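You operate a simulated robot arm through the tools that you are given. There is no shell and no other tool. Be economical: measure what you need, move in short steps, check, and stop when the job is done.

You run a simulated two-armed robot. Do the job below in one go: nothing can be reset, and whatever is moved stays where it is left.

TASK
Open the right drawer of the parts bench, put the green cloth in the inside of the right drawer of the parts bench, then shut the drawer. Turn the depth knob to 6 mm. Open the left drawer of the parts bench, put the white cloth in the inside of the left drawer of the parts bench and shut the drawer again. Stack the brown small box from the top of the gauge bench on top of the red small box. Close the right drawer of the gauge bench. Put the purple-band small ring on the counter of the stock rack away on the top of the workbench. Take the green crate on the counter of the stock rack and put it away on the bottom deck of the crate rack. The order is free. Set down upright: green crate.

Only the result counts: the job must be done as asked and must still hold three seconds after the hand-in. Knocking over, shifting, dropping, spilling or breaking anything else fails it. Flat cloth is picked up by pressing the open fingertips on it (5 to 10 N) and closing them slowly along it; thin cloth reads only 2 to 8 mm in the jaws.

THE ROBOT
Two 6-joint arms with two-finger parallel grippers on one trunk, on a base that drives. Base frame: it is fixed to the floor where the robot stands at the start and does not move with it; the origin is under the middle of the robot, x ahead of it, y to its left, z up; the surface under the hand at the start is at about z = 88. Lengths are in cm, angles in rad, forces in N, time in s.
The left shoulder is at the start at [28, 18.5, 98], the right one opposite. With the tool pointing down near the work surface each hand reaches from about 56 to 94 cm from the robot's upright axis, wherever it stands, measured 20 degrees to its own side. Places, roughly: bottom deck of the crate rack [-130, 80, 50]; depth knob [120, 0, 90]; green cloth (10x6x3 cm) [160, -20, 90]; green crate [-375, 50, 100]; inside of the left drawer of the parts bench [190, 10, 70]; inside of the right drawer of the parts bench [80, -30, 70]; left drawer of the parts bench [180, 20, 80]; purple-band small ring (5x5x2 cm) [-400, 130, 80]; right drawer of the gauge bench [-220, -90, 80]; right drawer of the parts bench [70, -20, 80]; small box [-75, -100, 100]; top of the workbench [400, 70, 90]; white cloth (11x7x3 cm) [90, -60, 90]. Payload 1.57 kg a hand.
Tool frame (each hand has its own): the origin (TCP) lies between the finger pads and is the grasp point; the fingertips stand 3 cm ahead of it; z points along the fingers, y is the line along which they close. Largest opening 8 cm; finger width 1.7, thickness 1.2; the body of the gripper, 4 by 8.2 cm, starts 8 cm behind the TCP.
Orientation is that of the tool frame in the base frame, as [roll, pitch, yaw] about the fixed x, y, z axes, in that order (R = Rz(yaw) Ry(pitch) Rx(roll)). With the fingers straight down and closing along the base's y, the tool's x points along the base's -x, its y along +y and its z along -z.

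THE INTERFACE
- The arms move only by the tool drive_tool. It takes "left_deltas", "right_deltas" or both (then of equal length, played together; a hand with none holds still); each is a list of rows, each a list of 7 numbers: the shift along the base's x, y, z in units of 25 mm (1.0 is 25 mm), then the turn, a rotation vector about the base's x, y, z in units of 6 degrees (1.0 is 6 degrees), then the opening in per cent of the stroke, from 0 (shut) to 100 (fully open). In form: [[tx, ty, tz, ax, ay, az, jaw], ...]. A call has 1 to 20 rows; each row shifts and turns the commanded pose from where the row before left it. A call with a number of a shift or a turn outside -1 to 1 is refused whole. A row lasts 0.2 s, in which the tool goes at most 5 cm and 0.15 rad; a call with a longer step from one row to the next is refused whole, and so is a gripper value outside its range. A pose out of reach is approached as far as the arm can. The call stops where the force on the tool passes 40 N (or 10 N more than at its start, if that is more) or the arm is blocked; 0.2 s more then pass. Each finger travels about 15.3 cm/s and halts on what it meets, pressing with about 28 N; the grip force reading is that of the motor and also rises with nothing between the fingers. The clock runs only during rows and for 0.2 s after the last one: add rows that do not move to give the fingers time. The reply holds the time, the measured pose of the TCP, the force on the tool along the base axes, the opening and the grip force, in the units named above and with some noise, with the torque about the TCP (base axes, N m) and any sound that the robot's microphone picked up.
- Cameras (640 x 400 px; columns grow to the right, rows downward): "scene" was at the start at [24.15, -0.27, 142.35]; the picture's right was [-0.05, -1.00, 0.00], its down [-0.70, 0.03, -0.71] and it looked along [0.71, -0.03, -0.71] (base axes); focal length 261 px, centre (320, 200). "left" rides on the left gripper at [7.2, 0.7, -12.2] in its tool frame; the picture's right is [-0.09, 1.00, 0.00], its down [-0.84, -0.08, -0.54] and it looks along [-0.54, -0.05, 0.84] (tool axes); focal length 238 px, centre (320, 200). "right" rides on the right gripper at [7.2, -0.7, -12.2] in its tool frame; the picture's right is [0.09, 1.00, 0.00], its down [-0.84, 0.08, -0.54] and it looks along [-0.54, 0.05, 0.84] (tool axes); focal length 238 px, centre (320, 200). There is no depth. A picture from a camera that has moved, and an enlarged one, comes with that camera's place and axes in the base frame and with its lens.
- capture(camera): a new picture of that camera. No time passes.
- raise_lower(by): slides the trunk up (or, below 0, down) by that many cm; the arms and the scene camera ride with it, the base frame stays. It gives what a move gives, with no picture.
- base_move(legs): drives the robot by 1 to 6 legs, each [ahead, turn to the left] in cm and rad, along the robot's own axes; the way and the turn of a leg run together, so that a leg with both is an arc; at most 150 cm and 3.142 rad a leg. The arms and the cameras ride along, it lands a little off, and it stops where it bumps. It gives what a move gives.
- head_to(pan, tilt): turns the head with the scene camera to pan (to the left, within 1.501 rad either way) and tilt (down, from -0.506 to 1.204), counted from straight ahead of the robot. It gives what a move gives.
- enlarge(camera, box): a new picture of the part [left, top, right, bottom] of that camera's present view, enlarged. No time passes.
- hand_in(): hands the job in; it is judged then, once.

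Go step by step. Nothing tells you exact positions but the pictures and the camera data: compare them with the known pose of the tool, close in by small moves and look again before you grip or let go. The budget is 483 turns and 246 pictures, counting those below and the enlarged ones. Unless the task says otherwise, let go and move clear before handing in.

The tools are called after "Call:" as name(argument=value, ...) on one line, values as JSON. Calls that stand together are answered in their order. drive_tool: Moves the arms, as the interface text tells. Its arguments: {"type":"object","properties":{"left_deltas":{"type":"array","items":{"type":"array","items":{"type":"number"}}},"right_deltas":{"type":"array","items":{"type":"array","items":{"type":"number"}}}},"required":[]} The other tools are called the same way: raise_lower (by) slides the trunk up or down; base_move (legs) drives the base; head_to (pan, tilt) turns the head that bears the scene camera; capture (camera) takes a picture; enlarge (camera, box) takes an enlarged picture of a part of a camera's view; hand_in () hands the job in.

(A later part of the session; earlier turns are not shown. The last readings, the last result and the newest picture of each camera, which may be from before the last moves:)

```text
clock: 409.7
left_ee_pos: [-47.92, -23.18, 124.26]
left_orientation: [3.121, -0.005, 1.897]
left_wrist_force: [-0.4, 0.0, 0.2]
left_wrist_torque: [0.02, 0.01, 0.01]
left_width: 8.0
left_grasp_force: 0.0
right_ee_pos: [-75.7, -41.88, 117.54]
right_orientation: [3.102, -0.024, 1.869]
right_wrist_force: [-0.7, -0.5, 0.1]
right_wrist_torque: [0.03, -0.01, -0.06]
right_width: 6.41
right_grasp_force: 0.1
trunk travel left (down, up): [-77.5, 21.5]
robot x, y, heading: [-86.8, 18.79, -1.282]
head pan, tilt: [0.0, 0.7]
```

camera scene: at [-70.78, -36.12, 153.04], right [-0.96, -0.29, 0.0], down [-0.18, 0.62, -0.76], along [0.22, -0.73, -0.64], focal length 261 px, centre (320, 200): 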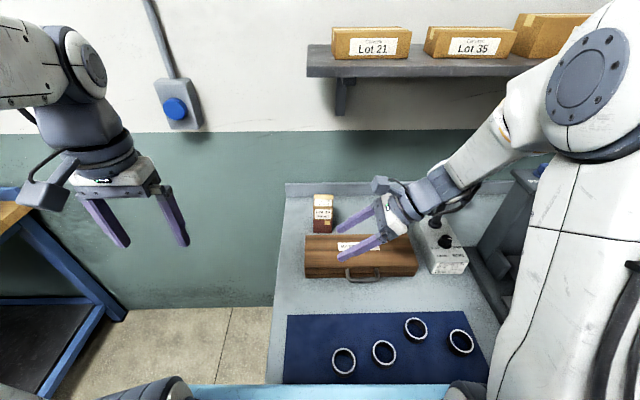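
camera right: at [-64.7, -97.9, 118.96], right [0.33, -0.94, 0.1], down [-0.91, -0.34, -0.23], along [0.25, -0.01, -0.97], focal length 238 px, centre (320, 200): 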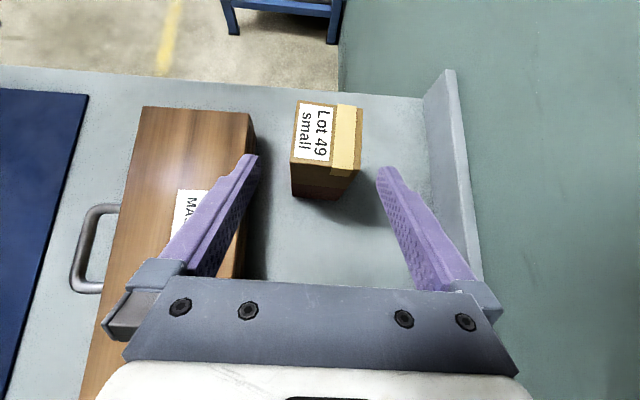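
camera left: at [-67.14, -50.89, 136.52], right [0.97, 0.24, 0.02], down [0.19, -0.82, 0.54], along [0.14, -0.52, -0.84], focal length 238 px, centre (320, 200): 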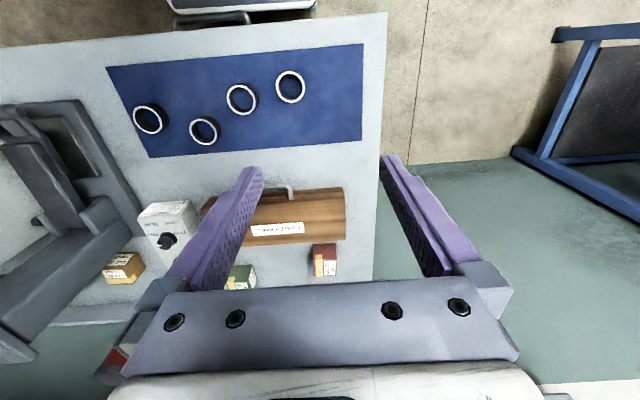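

Gauge bench is done. Next: the stock rack. I'll drive along the aisle in its direction and look.

Call:
base_move(legs=[[0, -1.6], [130, 0]])

Call:
head_to(pan=-0.4, tilt=0.4)

Call:
capture(camera="scene")

Call:
head_to(pan=-1.3, tilt=0.4)

Call:
capture(camera="scene")

```text
clock: 420.3
left_ee_pos: [-258.14, -51.98, 124.25]
left_orientation: [3.119, -0.004, 0.303]
left_wrist_force: [0.2, -0.1, 0.3]
left_wrist_torque: [-0.01, 0.02, 0.0]
left_width: 8.0
left_grasp_force: 0.1
right_ee_pos: [-276.03, -23.81, 117.58]
right_orientation: [3.1, -0.023, 0.27]
right_wrist_force: [-0.8, 0.2, 0.1]
right_wrist_torque: [-0.01, 0.0, 0.01]
right_width: 6.38
right_grasp_force: 0.0
trunk travel left (down, up): [-77.5, 21.5]
robot x, y, heading: [-215.37, -14.02, -2.879]
head pan, tilt: [0.0, 0.7]
```

```text
clock: 421.1
left_ee_pos: [-258.07, -51.96, 124.29]
left_orientation: [3.121, -0.004, 0.303]
left_wrist_force: [-0.4, -0.5, 0.0]
left_wrist_torque: [-0.01, 0.03, 0.01]
left_width: 7.99
left_grasp_force: 0.0
right_ee_pos: [-276.08, -23.73, 117.71]
right_orientation: [3.102, -0.023, 0.27]
right_wrist_force: [0.1, 0.3, 0.6]
right_wrist_torque: [-0.02, 0.02, -0.05]
right_width: 6.41
right_grasp_force: 0.1
trunk travel left (down, up): [-77.5, 21.5]
robot x, y, heading: [-215.04, -13.93, -2.876]
head pan, tilt: [-0.4, 0.4]
```

```text
92 pictures are left
camera scene: at [-239.89, -16.6, 155.72], right [0.14, 0.99, 0.0], down [0.39, -0.05, -0.92], along [-0.91, 0.13, -0.39], focal length 261 px, centre (320, 200)
```

scene: 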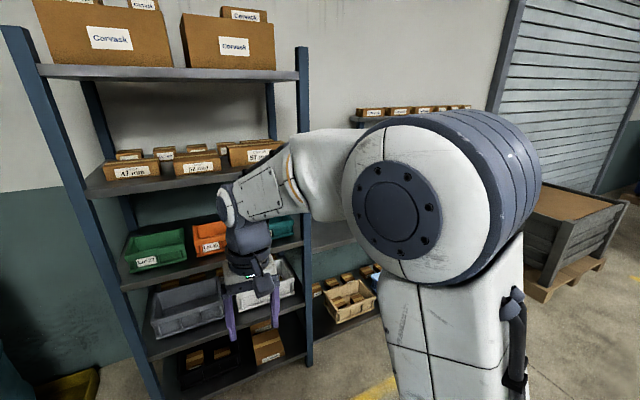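

```text
clock: 422.3
left_ee_pos: [-258.06, -51.96, 124.21]
left_orientation: [3.122, -0.006, 0.302]
left_wrist_force: [-0.2, 0.5, 0.4]
left_wrist_torque: [0.01, 0.0, 0.03]
left_width: 8.02
left_grasp_force: 0.1
right_ee_pos: [-276.12, -23.91, 117.61]
right_orientation: [3.101, -0.025, 0.272]
right_wrist_force: [-0.4, -0.4, 0.6]
right_wrist_torque: [-0.01, -0.03, 0.03]
right_width: 6.41
right_grasp_force: 0.1
trunk travel left (down, up): [-77.5, 21.5]
robot x, y, heading: [-215.26, -13.65, -2.883]
head pan, tilt: [-1.3, 0.4]
```

```text
91 pictures are left
camera scene: at [-235.42, -9.88, 155.73], right [0.86, 0.51, 0.0], down [0.2, -0.34, -0.92], along [-0.47, 0.79, -0.39], focal length 261 px, centre (320, 200)
```

scene: 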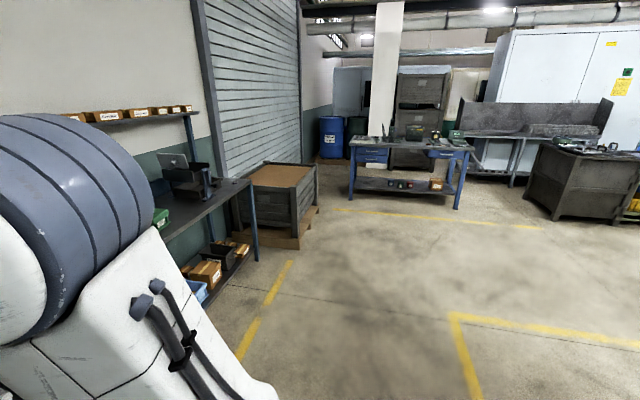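

The counter with the green crate and the ring lies beyond the tall rack, its front facing +x along the bench direction. I'll drive round to stand in front of it.

Call:
base_move(legs=[[25, 0], [0, -1.54], [105, 0], [0, 1.57]])

Call:
head_to(pan=0, tilt=0.6)

Call:
capture(camera="scene")

```text
clock: 436.7
left_ee_pos: [-311.92, 38.36, 124.22]
left_orientation: [3.12, -0.007, 0.359]
left_wrist_force: [-1.0, -0.3, 0.3]
left_wrist_torque: [-0.03, -0.02, 0.03]
left_width: 8.02
left_grasp_force: 0.0
right_ee_pos: [-331.49, 65.42, 117.52]
right_orientation: [3.101, -0.024, 0.328]
right_wrist_force: [-0.3, -0.5, 0.0]
right_wrist_torque: [-0.01, 0.0, -0.02]
right_width: 6.39
right_grasp_force: 0.0
trunk travel left (down, up): [-77.5, 21.5]
robot x, y, heading: [-270.89, 78.69, -2.826]
head pan, tilt: [-1.3, 0.4]
```

```text
clock: 438.2
left_ee_pos: [-311.87, 38.39, 124.2]
left_orientation: [3.121, -0.005, 0.36]
left_wrist_force: [0.2, 0.7, -1.1]
left_wrist_torque: [0.01, 0.03, -0.01]
left_width: 8.0
left_grasp_force: 0.1
right_ee_pos: [-331.53, 65.57, 117.52]
right_orientation: [3.101, -0.023, 0.329]
right_wrist_force: [0.1, 0.4, 0.9]
right_wrist_torque: [0.01, 0.01, 0.02]
right_width: 6.41
right_grasp_force: 0.0
trunk travel left (down, up): [-77.5, 21.5]
robot x, y, heading: [-271.22, 79.24, -2.819]
head pan, tilt: [0.0, 0.6]
```

```text
90 pictures are left
camera scene: at [-294.95, 71.24, 153.91], right [-0.31, 0.95, 0.0], down [0.54, 0.18, -0.83], along [-0.78, -0.26, -0.56], focal length 261 px, centre (320, 200)
```

scene: 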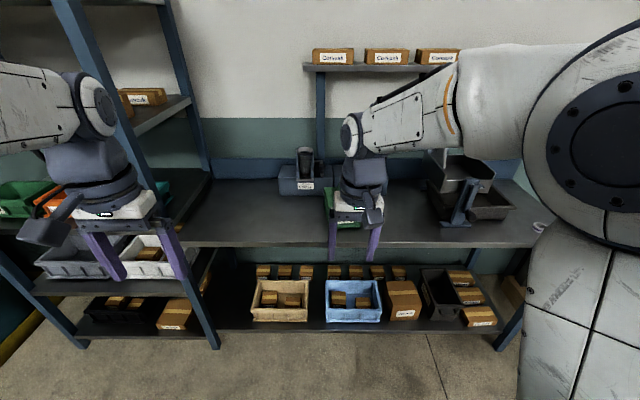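

The counter is in front of me: the green crate sits behind my right hand and a ring lies at the right end. I'll move the right hand up and aside, then look closer.

Call:
drive_tool(right_deltas=[[0.2, 0.7, 0.8, 0, 0, 0, 100], [0.2, 0.7, 0.8, 0, 0, 0, 100], [0.2, 0.7, 0.8, 0, 0, 0, 100], [0.2, 0.7, 0.8, 0, 0, 0, 100], [0.2, 0.7, 0.8, 0, 0, 0, 100]])

Call:
capture(camera="scene")

Call:
enlarge(camera="scene", box=[250, 150, 430, 260])

Call:
enlarge(camera="scene", box=[420, 150, 600, 270])

Call:
capture(camera="right")

```text
clock: 439.4
left_ee_pos: [-312.02, 38.34, 124.2]
left_orientation: [3.122, -0.006, 0.359]
left_wrist_force: [-0.3, 0.9, -0.7]
left_wrist_torque: [0.0, -0.03, 0.0]
left_width: 8.02
left_grasp_force: 0.1
right_ee_pos: [-328.88, 74.06, 127.75]
right_orientation: [3.1, -0.023, 0.328]
right_wrist_force: [0.3, -0.3, -0.1]
right_wrist_torque: [0.04, 0.02, -0.02]
right_width: 7.99
right_grasp_force: 0.0
trunk travel left (down, up): [-77.5, 21.5]
robot x, y, heading: [-271.37, 79.01, -2.819]
head pan, tilt: [0.0, 0.6]
```

```text
89 pictures are left
camera scene: at [-294.96, 71.23, 153.91], right [-0.31, 0.95, 0.0], down [0.54, 0.18, -0.82], along [-0.78, -0.26, -0.57], focal length 261 px, centre (320, 200)
```

scene: 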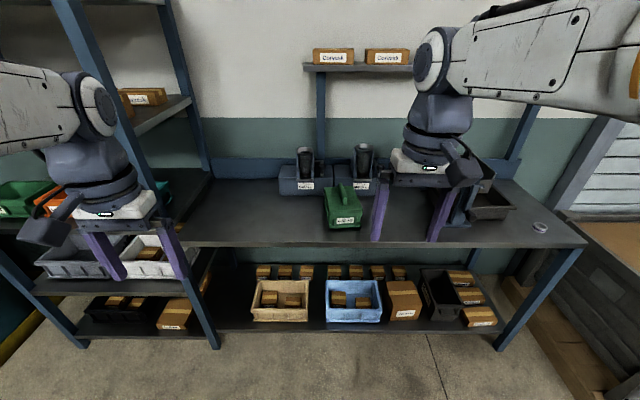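

```text
3.56 times, centred on (340, 205) of scene
camera zoom: at [-294.96, 71.23, 153.91], right [-0.31, 0.95, 0.0], down [0.54, 0.18, -0.82], along [-0.78, -0.26, -0.57], focal length 926 px, centre (249, 182)
```

zoom: 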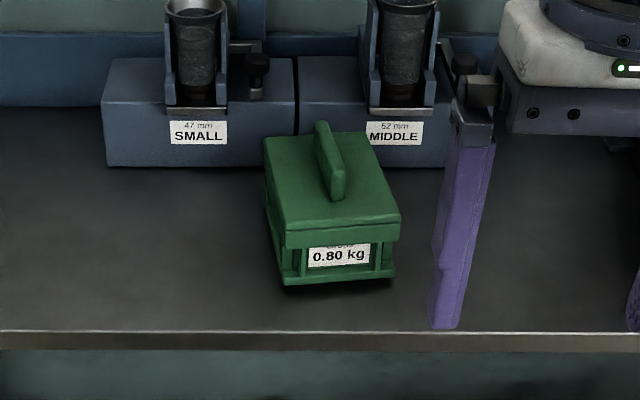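

```text
3.33 times, centred on (510, 210) of scene
camera zoom: at [-294.96, 71.23, 153.91], right [-0.31, 0.95, 0.0], down [0.54, 0.18, -0.82], along [-0.78, -0.26, -0.57], focal length 869 px, centre (-313, 167)
```

zoom: 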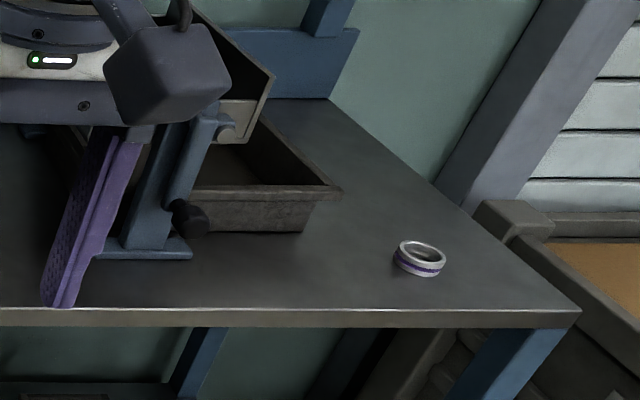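

```text
86 pictures are left
camera right: at [-322.86, 77.33, 140.05], right [0.41, -0.91, 0.04], down [-0.79, -0.33, 0.52], along [-0.46, -0.25, -0.85], focal length 238 px, centre (320, 200)
```

right: 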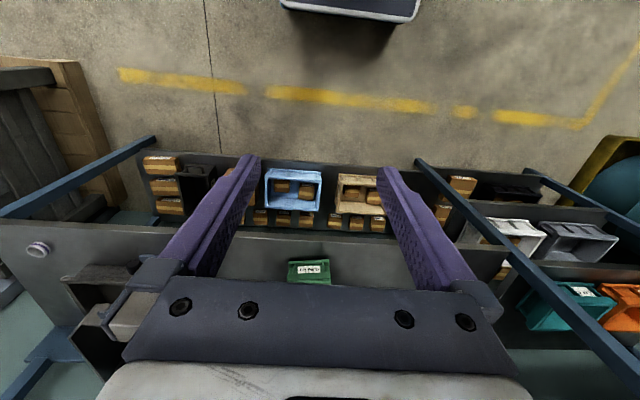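

The green crate (0.80 kg) has a handle fin on its lid; counter top is at z≈82.5. The purple-band ring lies at the right end, about [-400.7, 131.3]. I'll fetch the ring first with the right hand.

Call:
base_move(legs=[[0, -1.58], [62, 0], [0, 1.55], [30, 0]])

Call:
head_to(pan=0, tilt=0.8)

Call:
capture(camera="scene")

Call:
capture(camera="right")

```text
clock: 452.1
left_ee_pos: [-361.23, 91.43, 124.35]
left_orientation: [3.119, -0.007, 0.307]
left_wrist_force: [0.2, 0.4, 0.0]
left_wrist_torque: [0.01, 0.03, 0.01]
left_width: 8.0
left_grasp_force: 0.1
right_ee_pos: [-376.39, 127.74, 127.72]
right_orientation: [3.101, -0.024, 0.275]
right_wrist_force: [-0.3, 0.8, 0.0]
right_wrist_torque: [0.0, 0.03, 0.01]
right_width: 7.99
right_grasp_force: 0.2
trunk travel left (down, up): [-77.5, 21.5]
robot x, y, heading: [-318.7, 129.85, -2.874]
head pan, tilt: [0.0, 0.6]
```

```text
clock: 452.8
left_ee_pos: [-361.32, 91.34, 124.26]
left_orientation: [3.121, -0.005, 0.307]
left_wrist_force: [-0.4, 0.3, 0.1]
left_wrist_torque: [0.01, -0.04, -0.04]
left_width: 8.0
left_grasp_force: 0.0
right_ee_pos: [-376.38, 127.9, 127.62]
right_orientation: [3.1, -0.025, 0.274]
right_wrist_force: [-0.1, -0.7, 0.0]
right_wrist_torque: [0.01, -0.01, 0.0]
right_width: 8.0
right_grasp_force: 0.0
trunk travel left (down, up): [-77.5, 21.5]
robot x, y, heading: [-318.62, 129.81, -2.874]
head pan, tilt: [0.0, 0.799]
```

```text
85 pictures are left
camera scene: at [-341.87, 123.49, 152.22], right [-0.26, 0.96, 0.0], down [0.69, 0.19, -0.7], along [-0.67, -0.18, -0.72], focal length 261 px, centre (320, 200)
```

scene: 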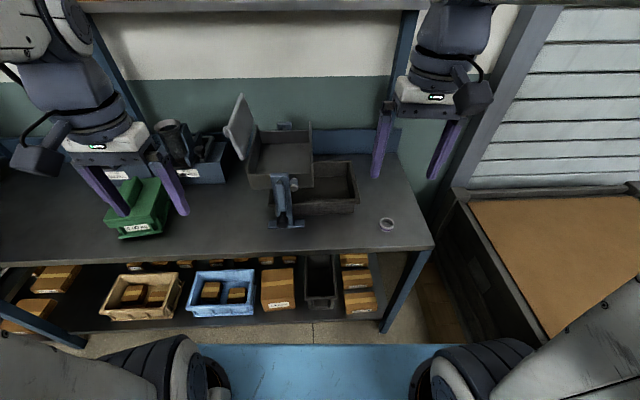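

```text
84 pictures are left
camera right: at [-370.16, 130.79, 140.03], right [0.36, -0.93, 0.04], down [-0.8, -0.29, 0.52], along [-0.48, -0.22, -0.85], focal length 238 px, centre (320, 200)
```

right: 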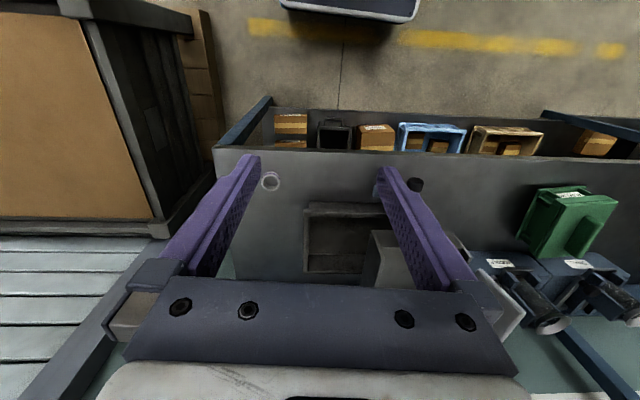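

Both cameras agree on the ring at [-400.4, 130.8]. I'll move the right hand above it.

Call:
drive_tool(right_deltas=[[-0.69, 0.083, -0.7, 0, 0, 0, 100], [-0.69, 0.083, -0.8, 0, 0, 0, 100], [-0.69, 0.083, -0.85, 0, 0, 0, 100], [-0.69, 0.083, -0.85, 0, 0, 0, 100], [-0.69, 0.083, -0.85, 0, 0, 0, 100], [-0.69, 0.083, -0.85, 0, 0, 0, 100], [-0.69, 0.083, -0.85, 0, 0, 0, 100], [-0.69, 0.083, -0.85, 0, 0, 0, 100], [-0.69, 0.083, -0.85, 0, 0, 0, 100], [-0.69, 0.083, -0.85, 0, 0, 0, 100], [-0.69, 0.083, -0.85, 0, 0, 0, 100], [-0.69, 0.083, -0.85, 0, 0, 0, 100], [-0.69, 0.083, -0.85, 0, 0, 0, 100], [-0.6, 0.083, -0.7, 0, 0, 0, 100]])

Call:
capture(camera="right")

```text
clock: 455.8
left_ee_pos: [-361.26, 91.31, 124.18]
left_orientation: [3.12, -0.004, 0.308]
left_wrist_force: [0.2, -0.1, 0.6]
left_wrist_torque: [-0.01, -0.01, -0.01]
left_width: 7.98
left_grasp_force: 0.0
right_ee_pos: [-400.2, 130.67, 98.96]
right_orientation: [3.102, -0.024, 0.276]
right_wrist_force: [0.1, 0.2, 0.2]
right_wrist_torque: [-0.02, 0.02, 0.01]
right_width: 8.0
right_grasp_force: 0.0
trunk travel left (down, up): [-77.5, 21.5]
robot x, y, heading: [-318.54, 129.46, -2.872]
head pan, tilt: [0.0, 0.799]
```

```text
83 pictures are left
camera right: at [-394.02, 133.62, 111.34], right [0.36, -0.93, 0.04], down [-0.8, -0.29, 0.52], along [-0.48, -0.22, -0.85], focal length 238 px, centre (320, 200)
```

right: 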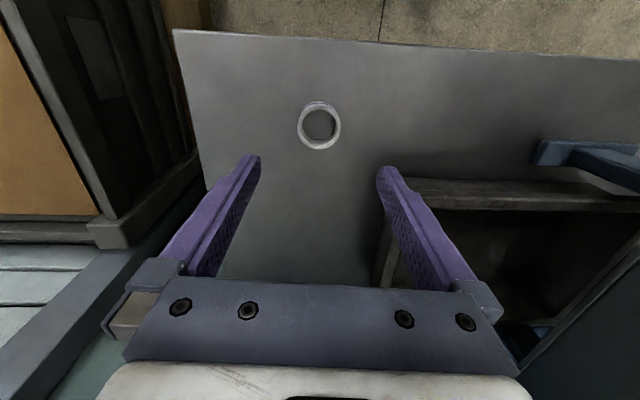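

Ring is right below. I'll descend close to the counter.

Call:
drive_tool(right_deltas=[[-0.08, -0.15, -0.8, 0, 0, 0, 100], [0, 0, -0.8, 0, 0, 0, 100], [0, 0, -0.8, 0, 0, 0, 100], [0, 0, -0.8, 0, 0, 0, 100], [0, 0, -0.8, 0, 0, 0, 100], [0, 0, -0.5, 0, 0, 0, 100], [0, 0, -0.3, 0, 0, 0, 100], [0, 0, 0, 0, 0, 0, 100]])

Call:
capture(camera="right")

```text
clock: 457.6
left_ee_pos: [-361.2, 91.43, 124.39]
left_orientation: [3.121, -0.004, 0.308]
left_wrist_force: [0.6, 0.2, -0.4]
left_wrist_torque: [0.02, 0.0, 0.02]
left_width: 8.0
left_grasp_force: 0.1
right_ee_pos: [-400.33, 130.53, 87.12]
right_orientation: [3.103, -0.019, 0.276]
right_wrist_force: [6.8, 2.5, 25.4]
right_wrist_torque: [1.24, 0.33, -0.32]
right_width: 7.91
right_grasp_force: 0.1
trunk travel left (down, up): [-77.5, 21.5]
robot x, y, heading: [-318.48, 129.61, -2.875]
head pan, tilt: [0.0, 0.799]
```

```text
82 pictures are left
camera right: at [-394.13, 133.36, 99.54], right [0.36, -0.93, 0.04], down [-0.8, -0.28, 0.53], along [-0.48, -0.22, -0.85], focal length 238 px, centre (320, 200)
```

right: 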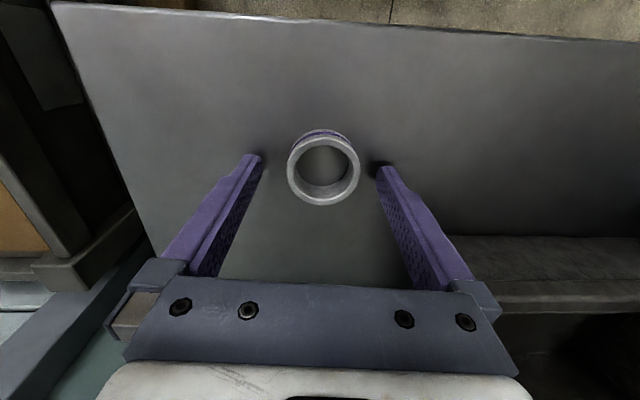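

Touched the counter (z≈84). I'll lift 2 mm and close on the ring.

Call:
drive_tool(right_deltas=[[0, 0, 0.12, 0, 0, 0, 100], [0, 0, 0, 0, 0, 0, 90], [0, 0, 0, 0, 0, 0, 80], [0, 0, 0, 0, 0, 0, 70], [0, 0, 0, 0, 0, 0, 60], [0, 0, 0, 0, 0, 0, 50], [0, 0, 0, 0, 0, 0, 45], [0, 0, 0, 0, 0, 0, 45]])

Call:
capture(camera="right")

```text
clock: 459.4
left_ee_pos: [-361.24, 91.41, 124.3]
left_orientation: [3.122, -0.005, 0.308]
left_wrist_force: [-0.8, 0.4, 0.1]
left_wrist_torque: [0.0, 0.0, 0.0]
left_width: 8.01
left_grasp_force: 0.0
right_ee_pos: [-400.34, 130.34, 87.13]
right_orientation: [3.102, -0.024, 0.276]
right_wrist_force: [1.1, 0.2, 3.9]
right_wrist_torque: [0.07, 0.0, -0.01]
right_width: 4.61
right_grasp_force: 28.7
trunk travel left (down, up): [-77.5, 21.5]
robot x, y, heading: [-318.52, 129.62, -2.878]
head pan, tilt: [0.0, 0.799]
```

```text
81 pictures are left
camera right: at [-394.16, 133.32, 99.56], right [0.36, -0.93, 0.04], down [-0.8, -0.29, 0.52], along [-0.47, -0.22, -0.85], focal length 238 px, centre (320, 200)
```

right: 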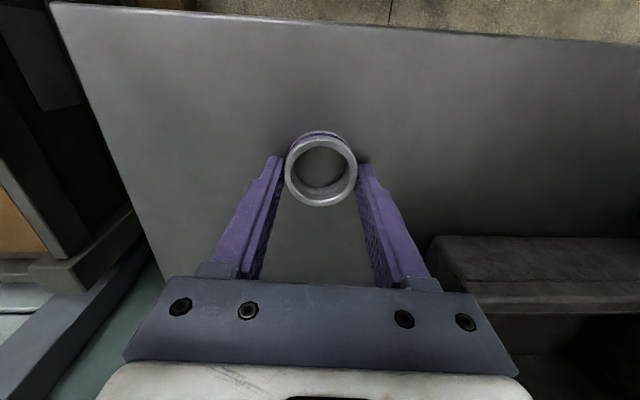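

Ring gripped (4.6 cm). I'll lift it and draw it in, then shift the base left along the counter for the crate.

Call:
drive_tool(right_deltas=[[0, 0, 0.5, 0, 0, 0, 40], [0, 0, 0.8, 0, 0, 0, 40], [0, 0, 0.9, 0, 0, 0, 40], [0, 0, 0.9, 0, 0, 0, 40], [0.4, 0.1, 0.9, 0, 0, 0, 40], [0.6, 0.15, 0.9, 0, 0, 0, 40], [0.6, 0.15, 0.9, 0, 0, 0, 40], [0.6, 0.15, 0.9, 0, 0, 0, 40], [0.6, 0.15, 0.9, 0, 0, 0, 40], [0.6, 0.15, 0.9, 0, 0, 0, 40], [0.6, 0.15, 0.9, 0, 0, 0, 40], [0.6, 0.15, 0.9, 0, 0, 0, 40], [0.6, 0.15, 0.9, 0, 0, 0, 40]])

Call:
base_move(legs=[[-15, 0], [0, 1.58], [40, 0], [0, -1.57]])

Call:
capture(camera="scene")

Call:
capture(camera="left")

```text
clock: 462.2
left_ee_pos: [-361.27, 91.4, 124.23]
left_orientation: [3.12, -0.005, 0.307]
left_wrist_force: [-0.7, -0.2, 0.2]
left_wrist_torque: [-0.03, 0.02, 0.02]
left_width: 8.02
left_grasp_force: 0.1
right_ee_pos: [-387.37, 133.61, 115.05]
right_orientation: [3.101, -0.026, 0.275]
right_wrist_force: [-0.3, -0.3, -1.2]
right_wrist_torque: [-0.01, 0.03, -0.01]
right_width: 4.57
right_grasp_force: 27.9
trunk travel left (down, up): [-77.5, 21.5]
robot x, y, heading: [-318.72, 129.93, -2.875]
head pan, tilt: [0.0, 0.799]
```

```text
clock: 473.2
left_ee_pos: [-336.88, 55.64, 124.22]
left_orientation: [3.121, -0.005, 0.322]
left_wrist_force: [0.0, 0.0, 0.3]
left_wrist_torque: [-0.05, -0.02, 0.01]
left_width: 8.0
left_grasp_force: 0.1
right_ee_pos: [-363.62, 97.57, 115.0]
right_orientation: [3.1, -0.024, 0.289]
right_wrist_force: [0.0, -0.3, -0.8]
right_wrist_torque: [-0.03, 0.01, 0.03]
right_width: 4.6
right_grasp_force: 27.6
trunk travel left (down, up): [-77.5, 21.5]
robot x, y, heading: [-295.18, 94.76, -2.862]
head pan, tilt: [0.0, 0.799]
```

```text
80 pictures are left
camera scene: at [-317.88, 88.08, 152.22], right [-0.28, 0.96, 0.0], down [0.69, 0.2, -0.7], along [-0.67, -0.19, -0.72], focal length 261 px, centre (320, 200)
```

scene: 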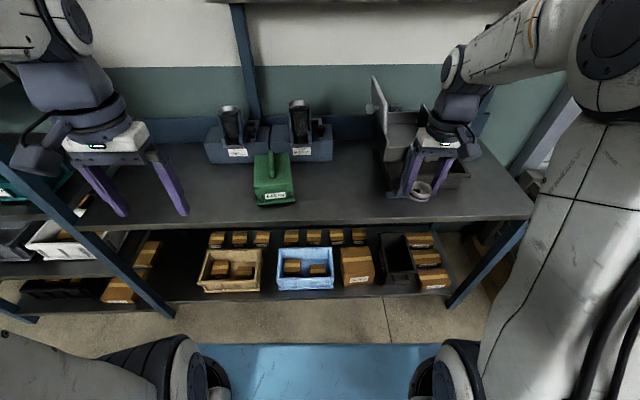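

```text
79 pictures are left
camera left: at [-330.07, 57.48, 136.57], right [0.23, -0.97, 0.02], down [-0.82, -0.18, 0.54], along [-0.52, -0.14, -0.84], focal length 238 px, centre (320, 200)
```

left: 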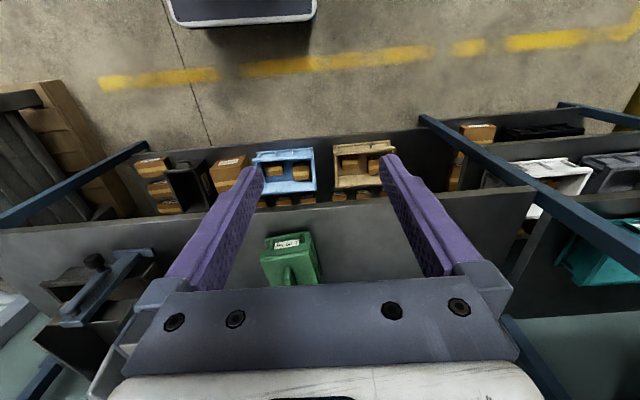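

The crate is ahead-left now. I'll advance 14 cm and bring the left hand above its handle.

Call:
base_move(legs=[[14, 0]])

Call:
drive_tool(left_deltas=[[-0.9, 0.1, -0.2, 0, 0, 0, 70], [-0.9, 0.1, -0.2, 0, 0, 0, 70], [-0.9, 0.1, -0.2, 0, 0, 0, 70], [-0.9, 0.1, -0.2, 0, 0, 0, 70], [-0.9, 0.1, -0.2, 0, 0, 0, 70], [-0.9, 0.1, -0.2, 0, 0, 0, 70], [-0.9, 0.1, -0.2, 0, 0, 0, 70], [-0.9, 0.1, -0.2, 0, 0, 0, 70], [-0.9, 0.1, -0.2, 0, 0, 0, 70], [-0.9, 0.1, -0.2, 0, 0, 0, 70]])

Call:
capture(camera="left")

Call:
capture(camera="scene")

```text
clock: 474.5
left_ee_pos: [-350.63, 51.31, 124.3]
left_orientation: [3.121, -0.006, 0.324]
left_wrist_force: [0.9, 0.2, -0.1]
left_wrist_torque: [0.0, 0.05, 0.02]
left_width: 8.02
left_grasp_force: 0.0
right_ee_pos: [-377.46, 93.27, 114.98]
right_orientation: [3.101, -0.025, 0.293]
right_wrist_force: [-0.1, 0.4, -1.5]
right_wrist_torque: [0.03, 0.02, 0.01]
right_width: 4.61
right_grasp_force: 27.8
trunk travel left (down, up): [-77.5, 21.5]
robot x, y, heading: [-308.6, 90.51, -2.857]
head pan, tilt: [0.0, 0.799]
```

```text
clock: 476.7
left_ee_pos: [-373.11, 54.08, 119.19]
left_orientation: [3.121, -0.005, 0.324]
left_wrist_force: [0.5, -0.1, 0.7]
left_wrist_torque: [-0.05, 0.0, -0.01]
left_width: 5.58
left_grasp_force: 0.0
right_ee_pos: [-377.45, 93.31, 115.0]
right_orientation: [3.101, -0.025, 0.293]
right_wrist_force: [0.6, 1.1, -0.5]
right_wrist_torque: [0.0, -0.02, -0.04]
right_width: 4.62
right_grasp_force: 28.4
trunk travel left (down, up): [-77.5, 21.5]
robot x, y, heading: [-308.73, 90.55, -2.858]
head pan, tilt: [0.0, 0.799]
```

```text
78 pictures are left
camera left: at [-366.27, 55.94, 131.47], right [0.23, -0.97, 0.02], down [-0.82, -0.18, 0.54], along [-0.52, -0.14, -0.84], focal length 238 px, centre (320, 200)
```

left: 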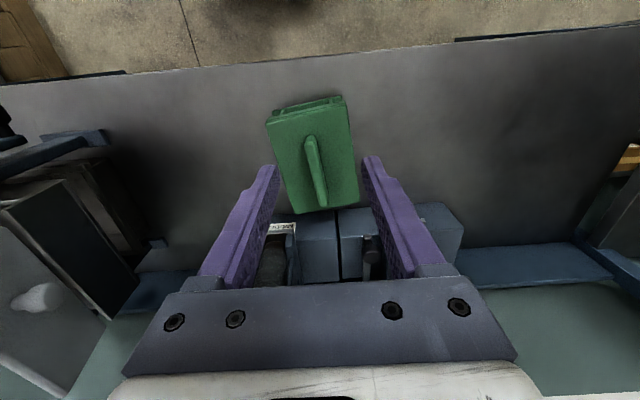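

```text
77 pictures are left
camera scene: at [-331.75, 83.97, 152.22], right [-0.28, 0.96, 0.0], down [0.69, 0.2, -0.7], along [-0.67, -0.2, -0.72], focal length 261 px, centre (320, 200)
```

scene: 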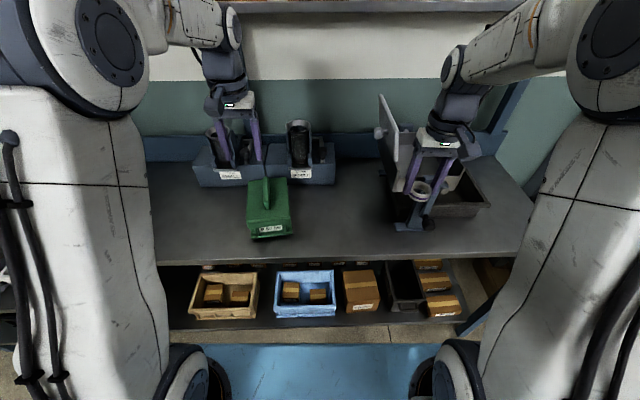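

The fin's centre is near [-382, 52.3]. I'll centre above it and go lower to look.

Call:
drive_tool(left_deltas=[[-0.67, -0.14, -0.6, 0, 0, 0.15, 65], [-0.67, -0.14, -0.7, 0, 0, 0.15, 65], [-0.67, -0.14, -0.7, 0, 0, 0.15, 65], [-0.67, -0.14, -0.7, 0, 0, 0.15, 65], [-0.67, -0.12, -0.7, 0, 0, 0.1, 65], [0, 0, 0, 0, 0, 0, 65]])

Call:
capture(camera="left")

Call:
enlarge(camera="scene", box=[190, 110, 330, 250])

```text
clock: 478.1
left_ee_pos: [-381.46, 52.15, 110.7]
left_orientation: [3.119, -0.006, 0.399]
left_wrist_force: [0.1, -0.3, 0.7]
left_wrist_torque: [0.04, -0.04, -0.02]
left_width: 5.19
left_grasp_force: 0.1
right_ee_pos: [-377.47, 93.28, 115.08]
right_orientation: [3.1, -0.027, 0.292]
right_wrist_force: [-0.5, 0.1, -0.3]
right_wrist_torque: [0.02, 0.04, -0.01]
right_width: 4.58
right_grasp_force: 27.1
trunk travel left (down, up): [-77.5, 21.5]
robot x, y, heading: [-308.8, 90.36, -2.856]
head pan, tilt: [0.0, 0.799]
```

```text
76 pictures are left
camera left: at [-374.83, 54.49, 122.92], right [0.3, -0.95, 0.02], down [-0.81, -0.24, 0.54], along [-0.51, -0.18, -0.84], focal length 238 px, centre (320, 200)
```

left: 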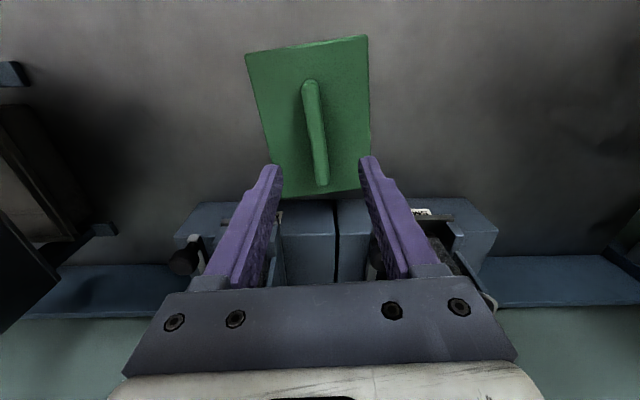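

```text
2.86 times, centred on (260, 180) of scene
camera zoom: at [-331.78, 83.97, 152.21], right [-0.28, 0.96, 0.0], down [0.69, 0.2, -0.7], along [-0.67, -0.2, -0.72], focal length 744 px, centre (491, 257)
```

zoom: 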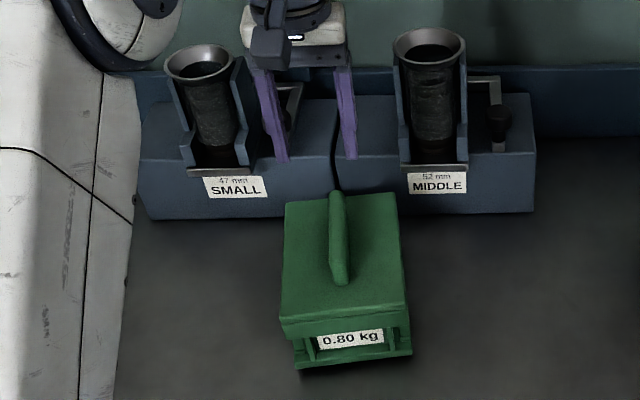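

Fin is well centred and aligned. I'll descend onto it.

Call:
drive_tool(left_deltas=[[-0.15, 0.05, -0.8, 0, 0, 0, 65], [-0.1, 0.05, -0.8, 0, 0, 0, 65], [0, 0, -0.8, 0, 0, 0, 65], [0, 0, -0.8, 0, 0, 0, 65], [0, 0, -0.6, 0, 0, 0, 65], [0, 0, -0.3, 0, 0, 0, 65], [0, 0, 0, 0, 0, 0, 65]])

Call:
capture(camera="left")

Call:
enlarge(camera="scene", box=[190, 110, 330, 250])

```text
clock: 479.7
left_ee_pos: [-382.16, 52.44, 100.37]
left_orientation: [3.12, -0.004, 0.398]
left_wrist_force: [0.7, -0.3, -0.7]
left_wrist_torque: [0.04, 0.03, -0.01]
left_width: 5.21
left_grasp_force: 0.1
right_ee_pos: [-377.45, 93.29, 114.94]
right_orientation: [3.103, -0.026, 0.293]
right_wrist_force: [0.2, 0.3, -0.8]
right_wrist_torque: [0.0, 0.02, 0.02]
right_width: 4.59
right_grasp_force: 27.4
trunk travel left (down, up): [-77.5, 21.5]
robot x, y, heading: [-308.47, 90.34, -2.858]
head pan, tilt: [0.0, 0.799]
```

```text
74 pictures are left
camera left: at [-375.58, 54.88, 112.68], right [0.3, -0.95, 0.02], down [-0.81, -0.24, 0.54], along [-0.51, -0.18, -0.84], focal length 238 px, centre (320, 200)
```

left: 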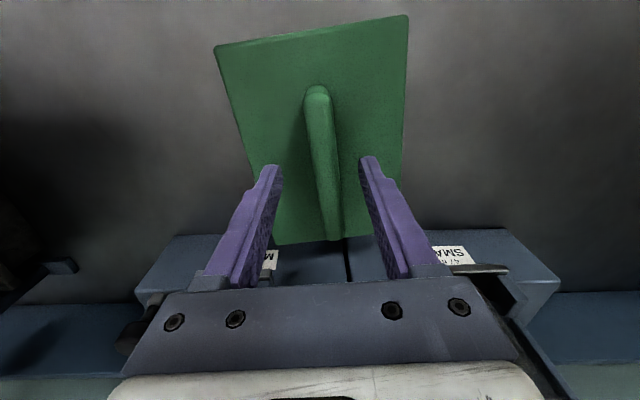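

```text
2.86 times, centred on (260, 180) of scene
camera zoom: at [-331.76, 83.97, 152.22], right [-0.28, 0.96, 0.0], down [0.69, 0.2, -0.7], along [-0.67, -0.2, -0.72], focal length 744 px, centre (491, 257)
```

zoom: 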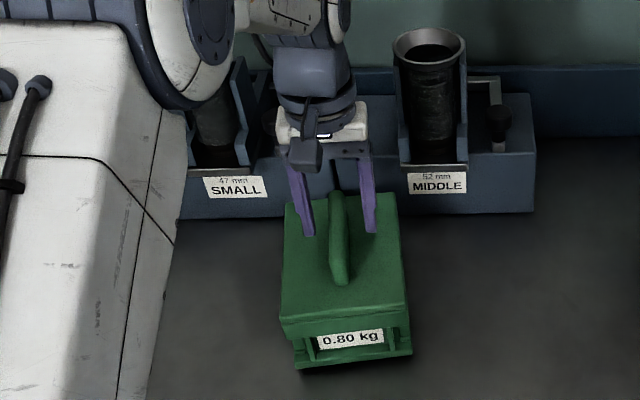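

Call:
drive_tool(left_deltas=[[0, 0, -0.3, 0, 0, 0, 65], [0, 0, -0.3, 0, 0, 0, 65], [0, 0, -0.2, 0, 0, 0, 65], [0, 0, 0, 0, 0, 0, 65]])

Call:
capture(camera="left")

```text
clock: 480.7
left_ee_pos: [-382.13, 52.59, 98.5]
left_orientation: [3.12, -0.006, 0.398]
left_wrist_force: [-0.2, 0.2, 0.3]
left_wrist_torque: [0.04, -0.04, 0.02]
left_width: 5.21
left_grasp_force: 0.0
right_ee_pos: [-377.34, 93.35, 115.01]
right_orientation: [3.1, -0.027, 0.293]
right_wrist_force: [-0.4, -0.7, -1.3]
right_wrist_torque: [0.04, 0.02, -0.01]
right_width: 4.63
right_grasp_force: 27.7
trunk travel left (down, up): [-77.5, 21.5]
robot x, y, heading: [-308.54, 90.79, -2.858]
head pan, tilt: [0.0, 0.799]
```

```text
72 pictures are left
camera left: at [-375.53, 54.92, 110.79], right [0.3, -0.95, 0.02], down [-0.81, -0.24, 0.54], along [-0.51, -0.18, -0.84], focal length 238 px, centre (320, 200)
```

left: 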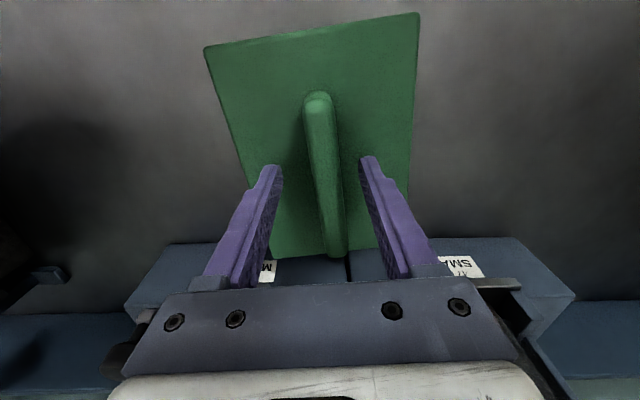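

Call:
drive_tool(left_deltas=[[0, 0, -0.2, 0, 0, 0, 65], [0, 0, -0.2, 0, 0, 0, 65], [0, 0, -0.1, 0, 0, 0, 65], [0, 0, -0.1, 0, 0, 0, 65], [0, 0, 0, 0, 0, 0, 65]])

Call:
capture(camera="left")

```text
clock: 481.9
left_ee_pos: [-382.09, 52.44, 97.16]
left_orientation: [3.121, -0.003, 0.397]
left_wrist_force: [1.2, 0.4, 8.2]
left_wrist_torque: [0.24, 0.09, -0.01]
left_width: 5.17
left_grasp_force: 0.1
right_ee_pos: [-377.36, 93.31, 115.11]
right_orientation: [3.101, -0.024, 0.293]
right_wrist_force: [-0.2, 0.5, -0.6]
right_wrist_torque: [-0.04, 0.01, -0.01]
right_width: 4.58
right_grasp_force: 28.2
trunk travel left (down, up): [-77.5, 21.5]
robot x, y, heading: [-308.46, 90.47, -2.855]
head pan, tilt: [0.0, 0.799]
```

```text
71 pictures are left
camera left: at [-375.51, 54.86, 109.36], right [0.3, -0.95, 0.02], down [-0.81, -0.24, 0.54], along [-0.51, -0.18, -0.84], focal length 238 px, centre (320, 200)
```

left: 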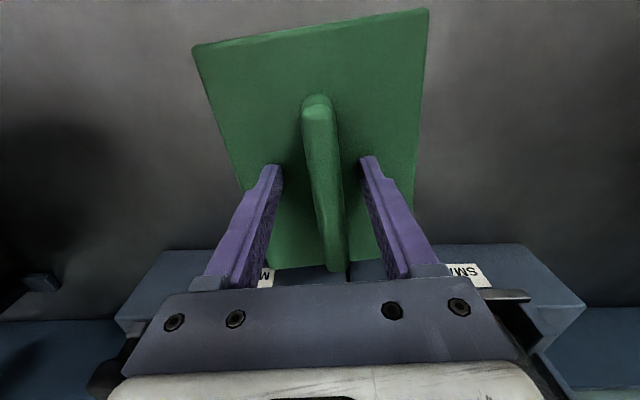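

Tips are on the lid (z≈94). I'll lift a touch and close on the fin.

Call:
drive_tool(left_deltas=[[0, 0, 0.12, 0, 0, 0, 65], [0, 0, 0, 0, 0, 0, 50], [0, 0, 0, 0, 0, 0, 40], [0, 0, 0, 0, 0, 0, 30], [0, 0, 0, 0, 0, 0, 20], [0, 0, 0, 0, 0, 0, 10], [0, 0, 0, 0, 0, 0, 0], [0, 0, 0, 0, 0, 0, 0]])

```text
clock: 483.7
left_ee_pos: [-382.23, 52.51, 97.27]
left_orientation: [3.12, -0.002, 0.398]
left_wrist_force: [-2.7, 2.6, 3.3]
left_wrist_torque: [1.15, 0.3, 0.33]
left_width: 1.87
left_grasp_force: 27.9
right_ee_pos: [-377.39, 93.28, 115.04]
right_orientation: [3.101, -0.026, 0.292]
right_wrist_force: [0.2, -0.6, -1.1]
right_wrist_torque: [0.01, 0.0, 0.04]
right_width: 4.61
right_grasp_force: 27.8
trunk travel left (down, up): [-77.5, 21.5]
robot x, y, heading: [-308.65, 90.29, -2.854]
head pan, tilt: [0.0, 0.799]
```

Fin held at 1.9 cm. I'll lift the crate and check that it hangs level.

Call:
drive_tool(left_deltas=[[0, 0, 0.3, 0, 0, 0, 0], [0, 0, 0.5, 0, 0, 0, 0], [0, 0, 0.7, 0, 0, 0, 0], [0, 0, 0.8, 0, 0, 0, 0], [0, 0, 0.8, 0, 0, 0, 0], [0, 0, 0.8, 0, 0, 0, 0], [0, 0, 0, 0, 0, 0, 0]])

Call:
capture(camera="scene")

Call:
capture(camera="left")

```text
clock: 485.3
left_ee_pos: [-381.94, 52.4, 107.19]
left_orientation: [3.12, -0.005, 0.396]
left_wrist_force: [0.2, -1.2, -7.5]
left_wrist_torque: [0.01, -0.06, 0.01]
left_width: 1.8
left_grasp_force: 27.7
right_ee_pos: [-377.41, 93.27, 115.04]
right_orientation: [3.101, -0.026, 0.294]
right_wrist_force: [0.7, -0.7, -0.4]
right_wrist_torque: [-0.02, 0.0, 0.04]
right_width: 4.61
right_grasp_force: 28.1
trunk travel left (down, up): [-77.5, 21.5]
robot x, y, heading: [-308.31, 90.53, -2.859]
head pan, tilt: [0.0, 0.799]
```

```text
70 pictures are left
camera scene: at [-331.79, 83.96, 152.21], right [-0.28, 0.96, 0.0], down [0.69, 0.2, -0.7], along [-0.67, -0.2, -0.72], focal length 261 px, centre (320, 200)
```

scene: 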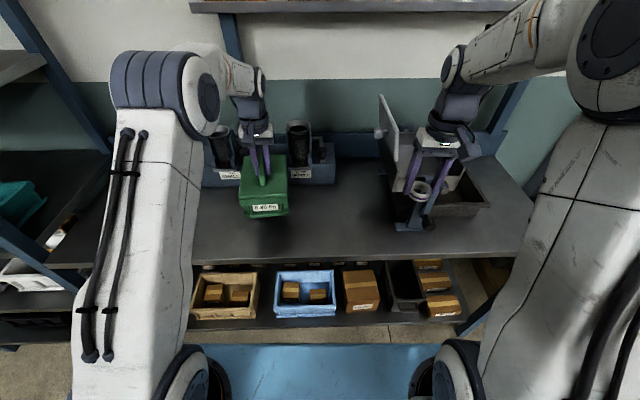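

```text
69 pictures are left
camera left: at [-375.39, 54.83, 119.37], right [0.3, -0.95, 0.02], down [-0.81, -0.24, 0.54], along [-0.51, -0.18, -0.84], focal length 238 px, centre (320, 200)
```

left: 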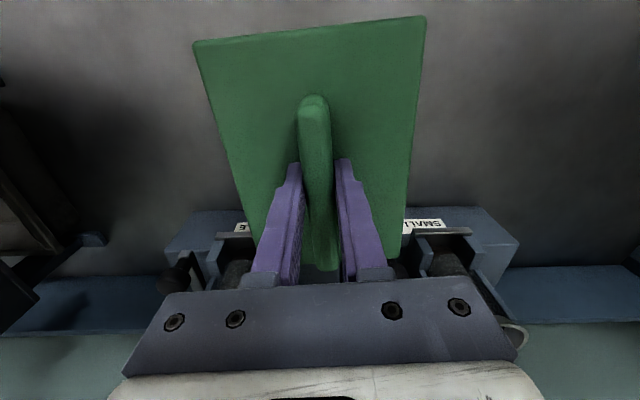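

The crate hangs level. I'll draw it in, then drive round to the crate rack and look at its bottom deck.

Call:
drive_tool(left_deltas=[[0.5, 0.15, 0.6, 0, 0, 0, 0], [0.8, 0.24, 0.5, 0, 0, 0, 0], [0.8, 0.24, 0.5, 0, 0, 0, 0], [0.8, 0.24, 0.5, 0, 0, 0, 0], [0.8, 0.24, 0.5, 0, 0, 0, 0], [0.8, 0.24, 0.5, 0, 0, 0, 0], [0.8, 0.24, 0.3, 0, 0, 0, 0], [0.8, 0.24, 0.3, 0, 0, 0, 0], [0.8, 0.24, 0, 0, 0, 0, 0]])

Call:
base_move(legs=[[-35, 0], [0, 1.57], [130, 0], [0, 1.57]])

Call:
head_to(pan=0.9, tilt=0.5)

Call:
capture(camera="scene")

```text
clock: 487.3
left_ee_pos: [-364.91, 57.72, 116.29]
left_orientation: [3.12, -0.004, 0.398]
left_wrist_force: [-0.2, -0.5, -8.9]
left_wrist_torque: [0.06, -0.02, 0.01]
left_width: 1.8
left_grasp_force: 28.0
right_ee_pos: [-377.41, 93.24, 115.04]
right_orientation: [3.101, -0.025, 0.295]
right_wrist_force: [0.2, -0.6, -0.7]
right_wrist_torque: [0.0, 0.01, -0.01]
right_width: 4.6
right_grasp_force: 28.5
trunk travel left (down, up): [-77.5, 21.5]
robot x, y, heading: [-308.44, 90.64, -2.856]
head pan, tilt: [0.0, 0.799]
```

```text
clock: 503.4
left_ee_pos: [-181.26, 10.99, 116.21]
left_orientation: [3.12, -0.005, -2.712]
left_wrist_force: [-0.2, -0.4, -9.0]
left_wrist_torque: [-0.04, 0.12, -0.02]
left_width: 1.8
left_grasp_force: 27.6
right_ee_pos: [-167.45, -24.09, 115.07]
right_orientation: [3.102, -0.027, -2.815]
right_wrist_force: [0.4, 0.4, -0.9]
right_wrist_torque: [0.0, -0.01, 0.0]
right_width: 4.57
right_grasp_force: 27.5
trunk travel left (down, up): [-77.5, 21.5]
robot x, y, heading: [-236.49, -23.34, 0.318]
head pan, tilt: [0.0, 0.799]
```

```text
clock: 504.6
left_ee_pos: [-181.36, 11.0, 116.35]
left_orientation: [3.121, -0.004, -2.71]
left_wrist_force: [-1.0, 0.3, -7.8]
left_wrist_torque: [-0.05, 0.08, -0.01]
left_width: 1.78
left_grasp_force: 27.9
right_ee_pos: [-167.37, -24.03, 115.07]
right_orientation: [3.099, -0.025, -2.815]
right_wrist_force: [0.3, 0.0, -1.2]
right_wrist_torque: [-0.01, 0.01, -0.01]
right_width: 4.6
right_grasp_force: 27.8
trunk travel left (down, up): [-77.5, 21.5]
robot x, y, heading: [-236.47, -23.18, 0.32]
head pan, tilt: [0.901, 0.499]
```

```text
68 pictures are left
camera scene: at [-217.88, -10.03, 154.81], right [0.94, -0.35, 0.0], down [-0.17, -0.45, -0.88], along [0.3, 0.82, -0.48], focal length 261 px, centre (320, 200)
```

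scene: 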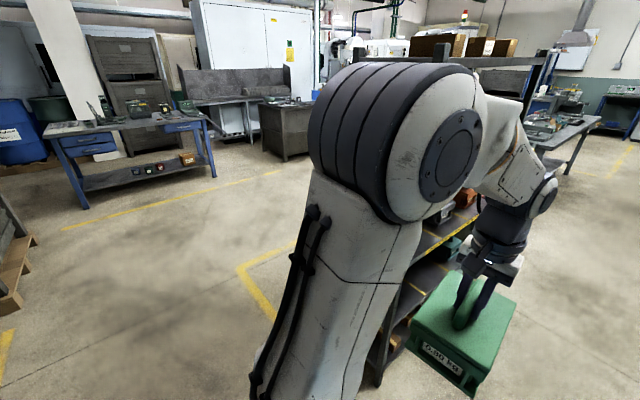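

The rack is just beyond the left arm. I'll pass along the aisle nearer to the gauge bench, then turn to face the rack from a safe distance.

Call:
base_move(legs=[[0, -0.3], [105, 0], [0, 1.84]])

Call:
head_to(pan=0, tilt=0.7)

Call:
capture(camera="scene")

```text
clock: 515.4
left_ee_pos: [-164.02, 33.71, 116.17]
left_orientation: [3.12, -0.005, -1.187]
left_wrist_force: [0.1, -0.5, -8.4]
left_wrist_torque: [-0.09, -0.07, 0.0]
left_width: 1.76
left_grasp_force: 28.3
right_ee_pos: [-128.43, 45.99, 115.07]
right_orientation: [3.1, -0.025, -1.29]
right_wrist_force: [0.6, 0.4, -1.7]
right_wrist_torque: [-0.03, 0.0, -0.02]
right_width: 4.61
right_grasp_force: 28.2
trunk travel left (down, up): [-77.5, 21.5]
robot x, y, heading: [-132.3, -22.71, 1.839]
head pan, tilt: [0.901, 0.499]
```

```text
clock: 516.6
left_ee_pos: [-164.21, 33.9, 116.19]
left_orientation: [3.119, -0.005, -1.186]
left_wrist_force: [0.0, 0.3, -8.5]
left_wrist_torque: [-0.09, -0.07, 0.01]
left_width: 1.79
left_grasp_force: 28.0
right_ee_pos: [-128.41, 46.11, 115.06]
right_orientation: [3.103, -0.026, -1.29]
right_wrist_force: [-0.1, 0.0, 0.1]
right_wrist_torque: [-0.01, 0.03, -0.01]
right_width: 4.59
right_grasp_force: 28.4
trunk travel left (down, up): [-77.5, 21.5]
robot x, y, heading: [-131.86, -22.52, 1.839]
head pan, tilt: [0.0, 0.7]
```

```text
67 pictures are left
camera scene: at [-138.62, 1.03, 153.04], right [0.96, 0.27, 0.0], down [0.17, -0.62, -0.76], along [-0.2, 0.74, -0.64], focal length 261 px, centre (320, 200)
```

scene: 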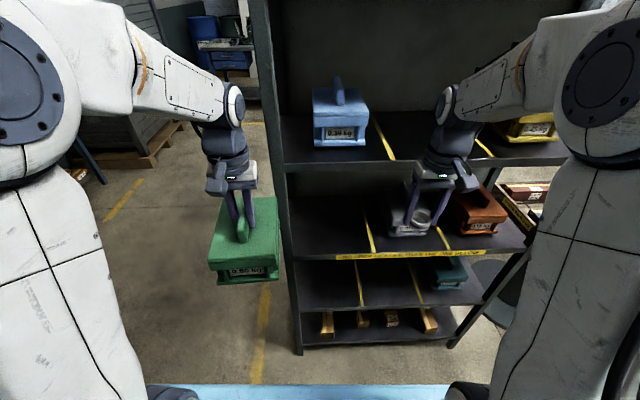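

The rack's decks are at z≈117, 79 and 45 (plus a floor-level base); the bottom deck at 45 has about 30 cm of headroom, so I need to hold the fin with a forward-tilted hand. I'll turn into the free aisle and set the crate on the floor to regrip it.

Call:
base_move(legs=[[0, -1.57]])

Call:
drive_tool(left_deltas=[[0.85, 0.24, 0, 0, 0, 0, 0], [0.85, 0.24, 0, 0, 0, 0, 0], [0.85, 0.24, 0, 0, 0, 0, 0], [0.85, 0.24, 0, 0, 0, 0, 0], [0.85, 0.24, 0, 0, 0, 0, 0], [0.85, 0.24, 0, 0, 0, 0, 0]])

Call:
raise_lower(by=-77)

Call:
capture(camera="scene")

```text
clock: 520.9
left_ee_pos: [-74.99, 8.64, 116.28]
left_orientation: [3.119, -0.005, -2.771]
left_wrist_force: [-0.5, 0.6, -7.5]
left_wrist_torque: [-0.06, 0.12, -0.03]
left_width: 1.76
left_grasp_force: 28.3
right_ee_pos: [-63.42, -27.27, 115.04]
right_orientation: [3.103, -0.026, -2.874]
right_wrist_force: [-0.1, -0.2, -1.1]
right_wrist_torque: [0.01, 0.05, -0.04]
right_width: 4.62
right_grasp_force: 27.7
trunk travel left (down, up): [-77.5, 21.5]
robot x, y, heading: [-132.12, -22.64, 0.26]
head pan, tilt: [0.0, 0.7]
```

```text
clock: 522.3
left_ee_pos: [-62.27, 12.19, 115.96]
left_orientation: [3.121, -0.008, -2.769]
left_wrist_force: [-0.4, -0.2, -8.5]
left_wrist_torque: [-0.08, 0.06, -0.01]
left_width: 1.8
left_grasp_force: 28.1
right_ee_pos: [-63.37, -27.23, 114.99]
right_orientation: [3.1, -0.026, -2.876]
right_wrist_force: [0.5, -0.3, -1.3]
right_wrist_torque: [-0.01, -0.02, -0.01]
right_width: 4.61
right_grasp_force: 27.7
trunk travel left (down, up): [-77.5, 21.5]
robot x, y, heading: [-132.21, -22.61, 0.258]
head pan, tilt: [0.0, 0.7]
```

```text
refused: -77 is not a number from -40 to 40
```

```text
66 pictures are left
camera scene: at [-108.33, -16.35, 153.03], right [0.25, -0.97, 0.0], down [-0.62, -0.16, -0.76], along [0.74, 0.19, -0.64], focal length 261 px, centre (320, 200)
```

scene: 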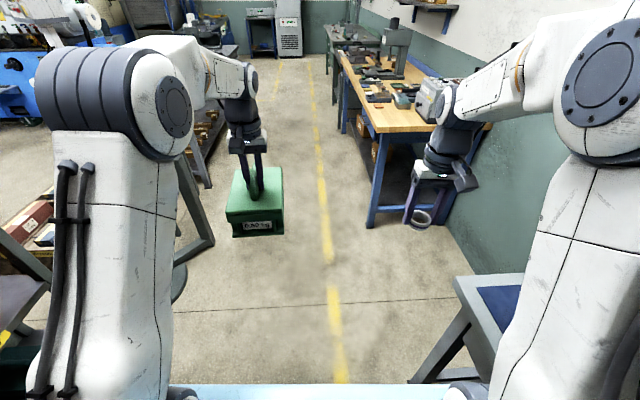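

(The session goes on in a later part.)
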